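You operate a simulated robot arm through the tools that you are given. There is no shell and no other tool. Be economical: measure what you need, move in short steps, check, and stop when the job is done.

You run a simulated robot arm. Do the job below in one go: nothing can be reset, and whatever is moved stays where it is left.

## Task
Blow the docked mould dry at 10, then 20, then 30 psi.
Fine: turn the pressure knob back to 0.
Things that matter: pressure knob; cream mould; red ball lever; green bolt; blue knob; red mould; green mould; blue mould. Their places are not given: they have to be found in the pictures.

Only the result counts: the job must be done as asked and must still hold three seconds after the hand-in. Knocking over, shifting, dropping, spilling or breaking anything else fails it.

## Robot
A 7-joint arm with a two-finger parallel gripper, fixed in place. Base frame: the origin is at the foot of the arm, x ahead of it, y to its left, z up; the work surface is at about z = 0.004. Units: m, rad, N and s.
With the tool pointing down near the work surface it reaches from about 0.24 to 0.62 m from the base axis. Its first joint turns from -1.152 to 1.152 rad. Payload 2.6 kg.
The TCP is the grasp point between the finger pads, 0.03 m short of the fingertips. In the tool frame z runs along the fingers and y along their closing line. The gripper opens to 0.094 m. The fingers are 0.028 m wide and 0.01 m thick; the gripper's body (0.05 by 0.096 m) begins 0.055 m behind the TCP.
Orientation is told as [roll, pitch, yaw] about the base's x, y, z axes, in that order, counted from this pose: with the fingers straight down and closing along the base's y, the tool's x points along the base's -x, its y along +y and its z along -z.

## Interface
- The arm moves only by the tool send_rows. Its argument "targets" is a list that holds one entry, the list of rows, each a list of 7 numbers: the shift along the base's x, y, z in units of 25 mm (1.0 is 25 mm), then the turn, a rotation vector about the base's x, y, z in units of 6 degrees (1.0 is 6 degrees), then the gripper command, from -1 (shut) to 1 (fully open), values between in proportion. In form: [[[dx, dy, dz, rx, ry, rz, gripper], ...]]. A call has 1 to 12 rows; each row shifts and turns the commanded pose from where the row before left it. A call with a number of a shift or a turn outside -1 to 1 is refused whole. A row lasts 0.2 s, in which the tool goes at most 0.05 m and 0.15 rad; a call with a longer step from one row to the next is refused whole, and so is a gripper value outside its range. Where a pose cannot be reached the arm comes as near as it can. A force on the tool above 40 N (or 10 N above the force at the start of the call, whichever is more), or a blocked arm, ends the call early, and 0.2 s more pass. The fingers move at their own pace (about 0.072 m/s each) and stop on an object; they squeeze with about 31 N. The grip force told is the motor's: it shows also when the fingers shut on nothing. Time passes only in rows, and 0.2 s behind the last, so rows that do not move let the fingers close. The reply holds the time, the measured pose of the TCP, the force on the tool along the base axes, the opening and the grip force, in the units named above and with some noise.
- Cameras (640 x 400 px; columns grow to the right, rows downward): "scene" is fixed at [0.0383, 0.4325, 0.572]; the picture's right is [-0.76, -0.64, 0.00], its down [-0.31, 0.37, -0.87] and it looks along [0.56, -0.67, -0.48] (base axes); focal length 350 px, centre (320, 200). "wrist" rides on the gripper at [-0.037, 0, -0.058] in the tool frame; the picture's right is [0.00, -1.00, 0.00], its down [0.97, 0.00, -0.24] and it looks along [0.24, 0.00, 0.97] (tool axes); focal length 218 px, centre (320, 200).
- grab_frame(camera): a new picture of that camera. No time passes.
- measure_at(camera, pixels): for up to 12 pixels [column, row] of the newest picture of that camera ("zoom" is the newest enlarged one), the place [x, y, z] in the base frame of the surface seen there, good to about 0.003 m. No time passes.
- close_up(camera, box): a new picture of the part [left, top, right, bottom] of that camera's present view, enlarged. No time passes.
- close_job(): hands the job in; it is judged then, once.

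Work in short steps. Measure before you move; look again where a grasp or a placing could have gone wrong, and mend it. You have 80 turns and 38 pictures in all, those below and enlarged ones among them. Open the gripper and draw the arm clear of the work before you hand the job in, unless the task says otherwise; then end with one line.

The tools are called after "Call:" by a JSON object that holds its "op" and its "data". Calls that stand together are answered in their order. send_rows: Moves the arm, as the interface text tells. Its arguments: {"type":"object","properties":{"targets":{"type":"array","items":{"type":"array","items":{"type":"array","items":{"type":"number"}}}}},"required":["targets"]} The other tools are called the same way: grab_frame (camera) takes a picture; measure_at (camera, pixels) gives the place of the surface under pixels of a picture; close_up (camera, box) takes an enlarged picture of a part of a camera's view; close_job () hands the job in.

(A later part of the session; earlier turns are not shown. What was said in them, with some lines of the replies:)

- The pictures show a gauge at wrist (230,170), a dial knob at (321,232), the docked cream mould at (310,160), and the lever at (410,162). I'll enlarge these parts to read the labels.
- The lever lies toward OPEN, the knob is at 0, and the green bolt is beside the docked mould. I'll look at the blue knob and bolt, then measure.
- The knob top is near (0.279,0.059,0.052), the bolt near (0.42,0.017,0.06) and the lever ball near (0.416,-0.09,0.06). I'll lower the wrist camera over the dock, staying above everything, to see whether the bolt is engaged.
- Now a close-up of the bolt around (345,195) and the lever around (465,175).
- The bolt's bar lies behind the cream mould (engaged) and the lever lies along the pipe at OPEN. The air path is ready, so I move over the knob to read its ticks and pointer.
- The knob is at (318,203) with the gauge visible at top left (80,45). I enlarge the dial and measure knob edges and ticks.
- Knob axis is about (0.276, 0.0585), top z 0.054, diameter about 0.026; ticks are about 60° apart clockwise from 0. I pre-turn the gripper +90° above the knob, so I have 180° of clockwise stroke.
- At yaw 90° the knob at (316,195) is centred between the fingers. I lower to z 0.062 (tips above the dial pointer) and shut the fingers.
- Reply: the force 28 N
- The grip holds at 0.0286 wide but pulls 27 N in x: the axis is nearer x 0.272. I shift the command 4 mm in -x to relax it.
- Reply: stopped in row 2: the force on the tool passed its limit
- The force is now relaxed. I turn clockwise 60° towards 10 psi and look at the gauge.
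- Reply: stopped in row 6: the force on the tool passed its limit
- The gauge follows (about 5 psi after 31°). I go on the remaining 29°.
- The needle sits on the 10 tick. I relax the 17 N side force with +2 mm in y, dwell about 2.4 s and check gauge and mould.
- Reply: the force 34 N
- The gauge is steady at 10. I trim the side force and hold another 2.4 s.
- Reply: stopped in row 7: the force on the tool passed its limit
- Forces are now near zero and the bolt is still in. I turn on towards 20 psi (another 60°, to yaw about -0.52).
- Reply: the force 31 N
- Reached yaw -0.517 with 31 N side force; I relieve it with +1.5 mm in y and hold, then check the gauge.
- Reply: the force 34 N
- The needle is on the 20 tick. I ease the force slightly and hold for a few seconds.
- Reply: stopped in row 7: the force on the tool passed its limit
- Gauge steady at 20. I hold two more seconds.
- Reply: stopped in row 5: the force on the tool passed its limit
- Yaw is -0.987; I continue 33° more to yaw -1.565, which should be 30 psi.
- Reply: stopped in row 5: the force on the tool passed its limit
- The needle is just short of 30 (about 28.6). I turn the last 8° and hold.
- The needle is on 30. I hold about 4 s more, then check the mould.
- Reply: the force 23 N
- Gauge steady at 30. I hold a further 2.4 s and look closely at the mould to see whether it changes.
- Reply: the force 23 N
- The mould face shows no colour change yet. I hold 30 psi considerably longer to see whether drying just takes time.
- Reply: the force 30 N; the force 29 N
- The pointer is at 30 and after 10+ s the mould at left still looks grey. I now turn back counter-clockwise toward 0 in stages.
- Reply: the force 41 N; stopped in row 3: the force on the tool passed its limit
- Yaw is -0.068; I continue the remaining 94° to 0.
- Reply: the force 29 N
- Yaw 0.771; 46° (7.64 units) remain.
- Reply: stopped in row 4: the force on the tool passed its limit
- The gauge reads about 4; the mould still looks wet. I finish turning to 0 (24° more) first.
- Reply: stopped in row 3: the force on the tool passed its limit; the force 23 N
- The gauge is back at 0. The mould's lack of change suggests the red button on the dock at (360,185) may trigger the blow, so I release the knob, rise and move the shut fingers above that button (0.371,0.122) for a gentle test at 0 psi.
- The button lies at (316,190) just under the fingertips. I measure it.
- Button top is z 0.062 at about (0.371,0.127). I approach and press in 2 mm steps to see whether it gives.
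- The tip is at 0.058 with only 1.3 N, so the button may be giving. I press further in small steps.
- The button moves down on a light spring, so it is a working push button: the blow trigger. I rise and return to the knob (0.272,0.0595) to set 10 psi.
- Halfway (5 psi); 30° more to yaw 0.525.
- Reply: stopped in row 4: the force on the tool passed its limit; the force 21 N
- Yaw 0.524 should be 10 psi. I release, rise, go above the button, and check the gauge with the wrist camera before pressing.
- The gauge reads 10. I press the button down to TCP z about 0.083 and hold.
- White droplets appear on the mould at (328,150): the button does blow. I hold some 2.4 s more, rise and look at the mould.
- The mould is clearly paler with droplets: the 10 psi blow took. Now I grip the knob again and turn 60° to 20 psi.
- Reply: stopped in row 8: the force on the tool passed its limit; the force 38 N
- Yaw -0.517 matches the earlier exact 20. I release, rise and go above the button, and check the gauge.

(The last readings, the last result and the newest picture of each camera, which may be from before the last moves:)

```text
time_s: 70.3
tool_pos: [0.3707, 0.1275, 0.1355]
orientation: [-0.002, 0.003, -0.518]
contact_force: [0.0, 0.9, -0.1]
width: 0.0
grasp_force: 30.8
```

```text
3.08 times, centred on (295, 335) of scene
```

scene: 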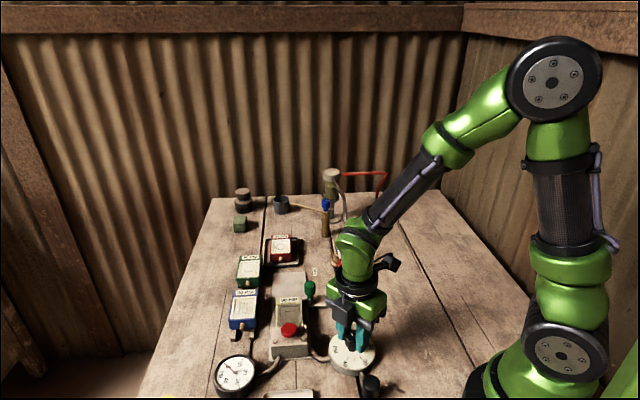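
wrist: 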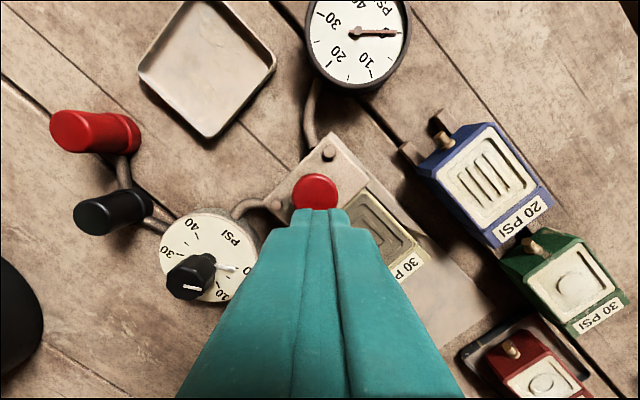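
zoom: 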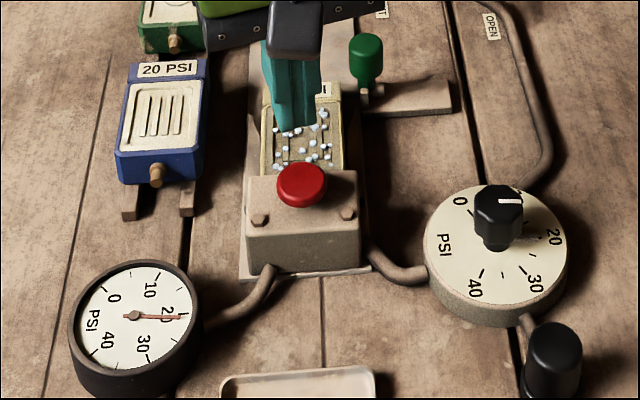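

The gauge reads 20. I press and hold as before.

Call:
{"op": "send_rows", "data": {"targets": [[[0, 0, -0.9, 0, 0, 0, -1], [0, 0, -0.8, 0, 0, 0, -1], [0, 0, -0.24, 0, 0, 0, -1], [0, 0, -0.14, 0, 0, 0, -1], [0, 0, 0, 0, 0, 0, -1], [0, 0, 0, 0, 0, 0, -1], [0, 0, 0, 0, 0, 0, -1], [0, 0, 0, 0, 0, 0, -1], [0, 0, 0, 0, 0, 0, -1], [0, 0, 0, 0, 0, 0, -1], [0, 0, 0, 0, 0, 0, -1], [0, 0, 0, 0, 0, 0, -1]]]}}

Call:
{"op": "send_rows", "data": {"targets": [[[0, 0, 0, 0, 0, 0, -1], [0, 0, 0, 0, 0, 0, -1], [0, 0, 0, 0, 0, 0, -1], [0, 0, 0, 0, 0, 0, -1], [0, 0, 0, 0, 0, 0, -1], [0, 0, 0, 0, 0, 0, -1], [0, 0, 0, 0, 0, 0, -1], [0, 0, 0, 0, 0, 0, -1], [0, 0, 0, 0, 0, 0, -1], [0, 0, 0, 0, 0, 0, -1], [0, 0, 0, 0, 0, 0, -1]]]}}

Call:
{"op": "send_rows", "data": {"targets": [[[0, 0, 1, 0, 0, 0, -1], [0, 0, 1, 0, 0, 0, -1], [-1, -0.68, 0, 0, 0, 0, 0], [-1, -0.68, 0, 0, 0, 0, 0], [-1, -0.68, 0, 0, 0, 0, 0], [-0.97, -0.63, 0, 0, 0, 0, 0], [0, 0, 0, 0, 0, 0, 0]]]}}

Call:
{"op": "close_up", "data": {"camera": "scene", "box": [225, 260, 345, 350]}}

```text
time_s: 72.9
tool_pos: [0.369, 0.1274, 0.0853]
orientation: [-0.001, 0.002, -0.518]
contact_force: [0.6, 0.3, 2.8]
width: 0.0001
grasp_force: 31.4
```

```text
time_s: 75.3
tool_pos: [0.3692, 0.1272, 0.0847]
orientation: [-0.001, 0.005, -0.52]
contact_force: [-0.3, -0.9, 3.0]
width: 0.0002
grasp_force: 31.4
```

```text
time_s: 76.9
tool_pos: [0.2707, 0.0607, 0.1335]
orientation: [0.0, 0.003, -0.518]
contact_force: [0.6, 0.0, -0.1]
width: 0.047
grasp_force: 0.0
```

```text
4.44 times, centred on (285, 305) of scene
```

zoom: 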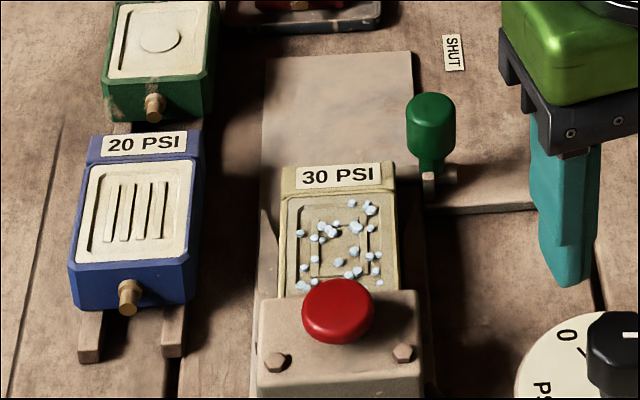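

The mould looks paler again. Now I turn the knob from 20 to 30.

Call:
{"op": "send_rows", "data": {"targets": [[[0, 0, -1, 0, 0, 0, 0], [0, 0, -1, 0, 0, 0, 0], [0, 0, -0.88, 0, 0, 0, 0], [0, 0, 0, 0, 0, 0, -1], [0, 0, 0, 0, 0, 0, -1], [0, 0, 0, 0, 0, -1, -1], [0, 0, 0, 0, 0, -1, -1], [0, 0, 0, 0, 0, -1, -1], [0, 0, 0, 0, 0, -1, -1], [0, 0, 0, 0, 0, -1, -1]]]}}

Call:
{"op": "send_rows", "data": {"targets": [[[0, 0, 0, 0, 0, -1, -1], [0, 0, 0, 0, 0, -1, -1], [0, 0, 0, 0, 0, -1, -1], [0, 0, 0, 0, 0, 0, -1]]]}}

```text
time_s: 78.6
tool_pos: [0.2695, 0.0618, 0.0622]
orientation: [0.001, 0.004, -0.73]
contact_force: [2.2, 0.2, -1.4]
width: 0.0291
grasp_force: 45.2
stopped in row 8: the force on the tool passed its limit (the readings are from after the stop); the commanded pose is now the measured one
```

```text
time_s: 79.6
tool_pos: [0.2717, 0.062, 0.0627]
orientation: [0.004, 0.002, -1.045]
contact_force: [11.9, 5.3, -15.4]
width: 0.0293
grasp_force: 45.3
```

Call:
{"op": "send_rows", "data": {"targets": [[[0, 0, 0, 0, 0, -1, -1], [0, 0, 0, 0, 0, -1, -1], [0, 0, 0, 0, 0, -1, -1], [0, 0, 0, 0, 0, -1, -1], [0, 0, 0, 0, 0, -0.9, -1], [0, 0, 0, 0, 0, 0, -1]]]}}

```text
time_s: 80.5
tool_pos: [0.272, 0.0619, 0.0625]
orientation: [0.006, 0.003, -1.372]
contact_force: [2.3, 0.6, -0.3]
width: 0.0293
grasp_force: 45.0
stopped in row 4: the force on the tool passed its limit (the readings are from after the stop); the commanded pose is now the measured one
```

Remaining about 10.8° (1.8 units).

Call:
{"op": "send_rows", "data": {"targets": [[[0, 0, 0, 0, 0, -0.9, -1], [0, 0, 0, 0, 0, -0.9, -1], [0, 0, 0, 0, 0, 0, -1]]]}}

```text
time_s: 81.3
tool_pos: [0.271, 0.0618, 0.062]
orientation: [0.009, 0.003, -1.562]
contact_force: [6.0, 5.3, -0.5]
width: 0.0293
grasp_force: 44.7
```

Yaw -1.562, i.e. 30 psi. I release, rise, go above the button and check the gauge.

Call:
{"op": "send_rows", "data": {"targets": [[[0, 0, 0, 0, 0, 0, 0], [0, 0, 0, 0, 0, 0, 0], [0, 0, 1, 0, 0, 0, 0], [0, 0, 1, 0, 0, 0, 0], [0, 0, 1, 0, 0, 0, 0], [1, 0.66, 0, 0, 0, 0, -1], [1, 0.66, 0, 0, 0, 0, -1], [1, 0.66, 0, 0, 0, 0, -1], [0.96, 0.64, 0, 0, 0, 0, -1], [0, 0, 0, 0, 0, 0, -1]]]}}

Call:
{"op": "close_up", "data": {"camera": "scene", "box": [205, 270, 385, 400]}}

```text
time_s: 83.5
tool_pos: [0.3732, 0.127, 0.1374]
orientation: [0.008, 0.002, -1.559]
contact_force: [-0.3, 0.8, 0.3]
width: 0.0
grasp_force: 31.4
```

```text
3.08 times, centred on (295, 335) of scene
```

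zoom: 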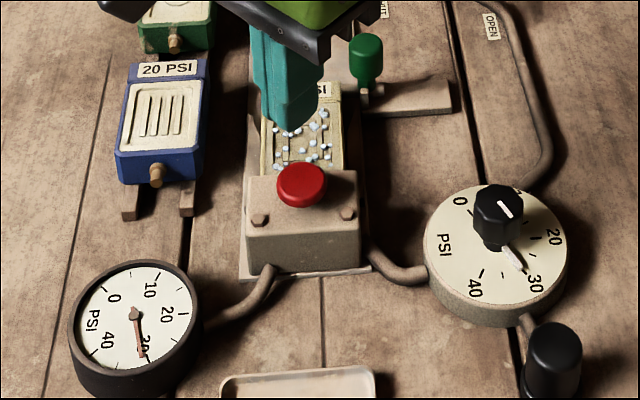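

The needle seems slightly past 30. The mould is rated 30, so I check the gauge closely before pressing.

Call:
{"op": "close_up", "data": {"camera": "scene", "box": [210, 350, 260, 400]}}

```text
8.00 times, centred on (235, 375) of scene
```

zoom: 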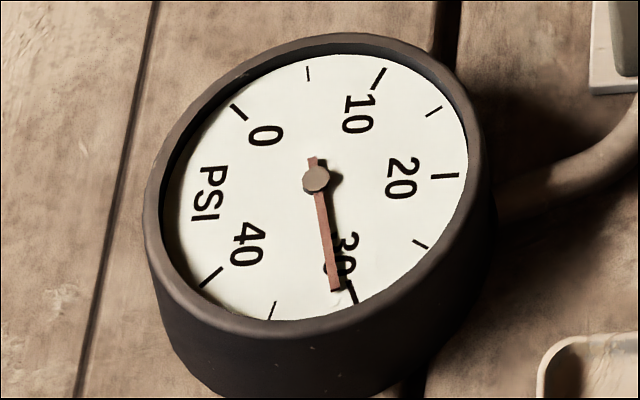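

The gauge reads about 31, too high for this mould; I won't press. I go back and turn the knob about 6° counter-clockwise.

Call:
{"op": "send_rows", "data": {"targets": [[[-1, -0.66, 0, 0, 0, 0, 0], [-1, -0.66, 0, 0, 0, 0, 0], [-1, -0.65, 0, 0, 0, 0, 0], [-1, -0.65, 0, 0, 0, 0, 0], [-0.06, 0, 0, 0, 0, 0, 0], [0, 0, -1, 0, 0, 0, 0], [0, 0, -1, 0, 0, 0, 0], [0, 0, -1, 0, 0, 0, 0], [0, 0, 0, 0, 0, 0, -1], [0, 0, 0, 0, 0, 0, -1], [0, 0, 0, 0, 0, 0, -1]]]}}

Call:
{"op": "send_rows", "data": {"targets": [[[0, 0, 0, 0, 0, 0.5, -1], [0, 0, 0, 0, 0, 0.5, -1], [0, 0, 0, 0, 0, 0, -1]]]}}

Call:
{"op": "close_up", "data": {"camera": "scene", "box": [210, 350, 260, 400]}}

```text
time_s: 85.9
tool_pos: [0.2723, 0.0632, 0.0628]
orientation: [0.013, 0.003, -1.559]
contact_force: [27.7, 1.7, -17.0]
width: 0.0293
grasp_force: 45.1
```

```text
time_s: 86.7
tool_pos: [0.2726, 0.0631, 0.0627]
orientation: [0.014, 0.003, -1.452]
contact_force: [31.0, -3.8, -23.9]
width: 0.029
grasp_force: 44.4
```

```text
8.00 times, centred on (235, 375) of scene
```

zoom: 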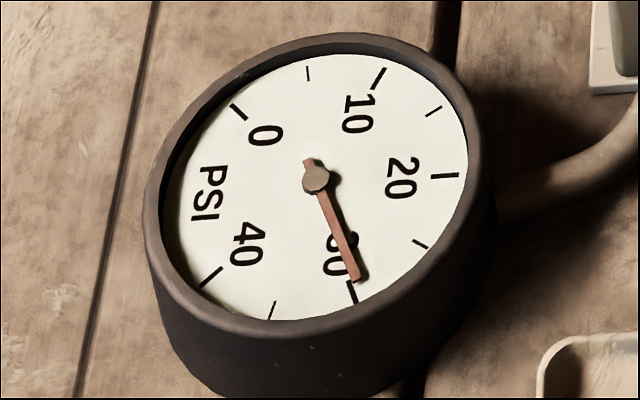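

Now it reads about 29.3. I relax the side force (+1.5 mm x), turn 2.4° clockwise, release and rise above the button, then re-read.

Call:
{"op": "send_rows", "data": {"targets": [[[0.06, 0, 0.04, 0, 0, -0.4, -1], [0, 0, 0, 0, 0, 0, -1], [0, 0, 0, 0, 0, 0, 0], [0, 0, 0, 0, 0, 0, 0], [0, 0, 1, 0, 0, 0, 0], [0, 0, 1, 0, 0, 0, 0], [0, 0, 1, 0, 0, 0, 0], [1, 0.66, 0, 0, 0, 0, -1], [1, 0.66, 0, 0, 0, 0, -1], [1, 0.66, 0, 0, 0, 0, -1], [0.88, 0.6, 0, 0, 0, 0, -1], [0, 0, 0, 0, 0, 0, -1]]]}}

Call:
{"op": "close_up", "data": {"camera": "scene", "box": [210, 350, 260, 400]}}

```text
time_s: 89.3
tool_pos: [0.3684, 0.1275, 0.1385]
orientation: [0.008, 0.004, -1.497]
contact_force: [0.1, 0.2, 0.7]
width: 0.0
grasp_force: 31.1
```

```text
8.00 times, centred on (235, 375) of scene
```

zoom: 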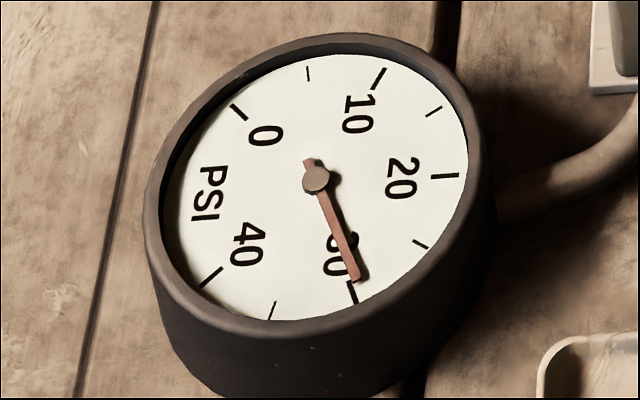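

It reads about 29.4, essentially 30 and not above the rating. I press and hold.

Call:
{"op": "send_rows", "data": {"targets": [[[0.06, 0, -0.9, 0, 0, 0, -1], [0, 0, -0.8, 0, 0, 0, -1], [0, 0, -0.3, 0, 0, 0, -1], [0, 0, -0.2, 0, 0, 0, -1], [0, 0, 0, 0, 0, 0, -1], [0, 0, 0, 0, 0, 0, -1], [0, 0, 0, 0, 0, 0, -1], [0, 0, 0, 0, 0, 0, -1], [0, 0, 0, 0, 0, 0, -1], [0, 0, 0, 0, 0, 0, -1], [0, 0, 0, 0, 0, 0, -1], [0, 0, 0, 0, 0, 0, -1]]]}}

Call:
{"op": "send_rows", "data": {"targets": [[[0, 0, 0, 0, 0, 0, -1], [0, 0, 0, 0, 0, 0, -1], [0, 0, 0, 0, 0, 0, -1], [0, 0, 0, 0, 0, 0, -1], [0, 0, 0, 0, 0, 0, -1], [0, 0, 0, 0, 0, 0, -1], [0, 0, 0, 0, 0, 0, -1], [0, 0, 0, 0, 0, 0, -1], [0, 0, 0, 0, 0, 0, -1], [0, 0, 0, 0, 0, 0, -1], [0, 0, 0, 0, 0, 0, -1]]]}}

Call:
{"op": "send_rows", "data": {"targets": [[[0, 0, 1, 0, 0, 0, -1], [0, 0, 1, 0, 0, 0, -1], [-1, -0.66, 0, 0, 0, 0, 0], [-1, -0.66, 0, 0, 0, 0, 0], [-1, -0.66, 0, 0, 0, 0, 0], [-0.95, -0.64, 0, 0, 0, 0, 0], [0, 0, 0, 0, 0, 0, 0]]]}}

Call:
{"op": "close_up", "data": {"camera": "scene", "box": [225, 260, 345, 350]}}

```text
time_s: 91.9
tool_pos: [0.3679, 0.127, 0.0832]
orientation: [0.006, 0.004, -1.499]
contact_force: [1.5, -0.6, 2.7]
width: 0.0
grasp_force: 31.0
```

```text
time_s: 94.3
tool_pos: [0.3691, 0.1263, 0.0845]
orientation: [0.008, 0.001, -1.499]
contact_force: [-0.8, 0.3, 2.2]
width: 0.0001
grasp_force: 30.8
```

```text
time_s: 95.9
tool_pos: [0.2695, 0.062, 0.1324]
orientation: [0.006, 0.004, -1.497]
contact_force: [-0.2, 0.1, 0.9]
width: 0.047
grasp_force: 0.1
```

```text
4.44 times, centred on (285, 305) of scene
```

zoom: 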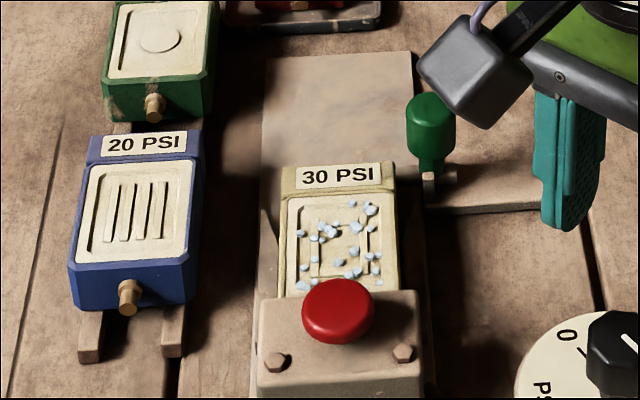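

The mould is now as white as the dry ones. I grip the knob and turn it back to 0.

Call:
{"op": "send_rows", "data": {"targets": [[[0.08, -0.02, -1, 0, 0, 0, 0], [0, 0, -1, 0, 0, 0, 0], [0, 0, -0.84, 0, 0, 0, 0], [0, 0, 0, 0, 0, 0, -1], [0, 0, 0, 0, 0, 0, -1], [0, 0, 0, 0, 0, 1, -1], [0, 0, 0, 0, 0, 1, -1], [0, 0, 0, 0, 0, 1, -1], [0, 0, 0, 0, 0, 1, -1], [0, 0, 0, 0, 0, 1, -1], [0, 0, 0, 0, 0, 1, -1]]]}}

Call:
{"op": "send_rows", "data": {"targets": [[[0, 0, 0, 0, 0, 1, -1], [0, 0, 0, 0, 0, 1, -1], [0, 0, 0, 0, 0, 1, -1], [0, 0, 0, 0, 0, 1, -1], [0, 0, 0, 0, 0, 1, -1], [0, 0, 0, 0, 0, 1, -1], [0, 0, 0, 0, 0, 1, -1], [0, 0, 0, 0, 0, 1, -1]]]}}

Call:
{"op": "send_rows", "data": {"targets": [[[0, 0, 0, 0, 0, 1, -1], [0, 0, 0, 0, 0, 1, -1], [0, 0, 0, 0, 0, 1, -1], [0, 0, 0, 0, 0, 1, -1], [0, 0, 0, 0, 0, 1, -1], [0, 0, 0, 0, 0, 1, -1], [0, 0, 0, 0, 0, 1, -1], [0, 0, 0, 0, 0, 1, -1]]]}}

```text
time_s: 98.3
tool_pos: [0.2715, 0.0613, 0.0631]
orientation: [0.005, 0.005, -0.869]
contact_force: [-13.5, 8.2, 7.7]
width: 0.0288
grasp_force: 44.9
```

```text
time_s: 100.1
tool_pos: [0.2711, 0.0603, 0.062]
orientation: [0.005, 0.009, -0.033]
contact_force: [-21.4, -2.6, 15.2]
width: 0.029
grasp_force: 44.9
```

```text
time_s: 101.9
tool_pos: [0.2713, 0.0588, 0.0621]
orientation: [0.008, 0.009, 0.807]
contact_force: [-15.3, -26.8, 6.9]
width: 0.0288
grasp_force: 44.5
```

Yaw 0.807; about 44° remain. I trim the side force and finish.

Call:
{"op": "send_rows", "data": {"targets": [[[-0.03, -0.05, 0, 0, 0, 0, -1], [0, 0, 0, 0, 0, 1, -1], [0, 0, 0, 0, 0, 1, -1], [0, 0, 0, 0, 0, 1, -1], [0, 0, 0, 0, 0, 1, -1], [0, 0, 0, 0, 0, 1, -1], [0, 0, 0, 0, 0, 1, -1], [0, 0, 0, 0, 0, 1, -1], [0, 0, 0, 0, 0, 0.4, -1], [0, 0, 0, 0, 0, 0, -1]]]}}

```text
time_s: 103.8
tool_pos: [0.272, 0.0591, 0.0625]
orientation: [0.005, 0.005, 1.564]
contact_force: [0.5, 0.4, -3.3]
width: 0.0289
grasp_force: 44.9
stopped in row 9: the force on the tool passed its limit (the readings are from after the stop); the commanded pose is now the measured one
```

Yaw 1.564; I add the last 1°, release, and rise clear.

Call:
{"op": "send_rows", "data": {"targets": [[[0, 0, 0, 0, 0, 0.2, -1], [0, 0, 0, 0, 0, 0, -1], [0, 0, 0, 0, 0, 0, 0], [0, 0, 0, 0, 0, 0, 0], [0, 0, 1, 0, 0, 0, 0], [0, 0, 1, 0, 0, 0, 0], [0, 0, 1, 0, 0, 0, 0], [0, 0, 1, 0, 0, 0, 0], [0, 0, 1, 0, 0, 0, 0], [0, 0, 0, 0, 0, 0, 0]]]}}

Call:
{"op": "close_up", "data": {"camera": "scene", "box": [210, 310, 380, 400]}}

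```text
time_s: 106.0
tool_pos: [0.272, 0.0572, 0.1873]
orientation: [0.004, 0.004, 1.585]
contact_force: [-0.2, -0.5, 0.6]
width: 0.0471
grasp_force: 0.0
```

```text
refused: no pictures are left
```

No pictures remain. The knob was turned back by the full measured angle (yaw 1.585, matching the earlier zero at 1.573), so I open the gripper and draw the arm clear.

Call:
{"op": "send_rows", "data": {"targets": [[[0.5, 0, 1, 0, 0, 0, 1], [0.5, 0, 1, 0, 0, 0, 1], [0.5, 0, 1, 0, 0, 0, 1], [0.5, 0, 1, 0, 0, 0, 1], [0, 0, 1, 0, 0, 0, 1], [0, 0, 0, 0, 0, 0, 1]]]}}

```text
time_s: 107.4
tool_pos: [0.3238, 0.0596, 0.3123]
orientation: [0.006, 0.005, 1.585]
contact_force: [-1.1, -0.7, -0.6]
width: 0.0939
grasp_force: 0.0
```

The arm is clear and the gripper open; I hand in.

Call:
{"op": "close_job", "data": {}}

```text
The job is handed in.
```

I blew the docked cream mould with the red dock button at 10, 20 and about 29.4 psi (the gauge's reading for the 30 step), and it turned as white as the dry moulds. I then turned the pressure knob back to 0 by measured angle; I had no pictures left to confirm that last reading on the gauge.
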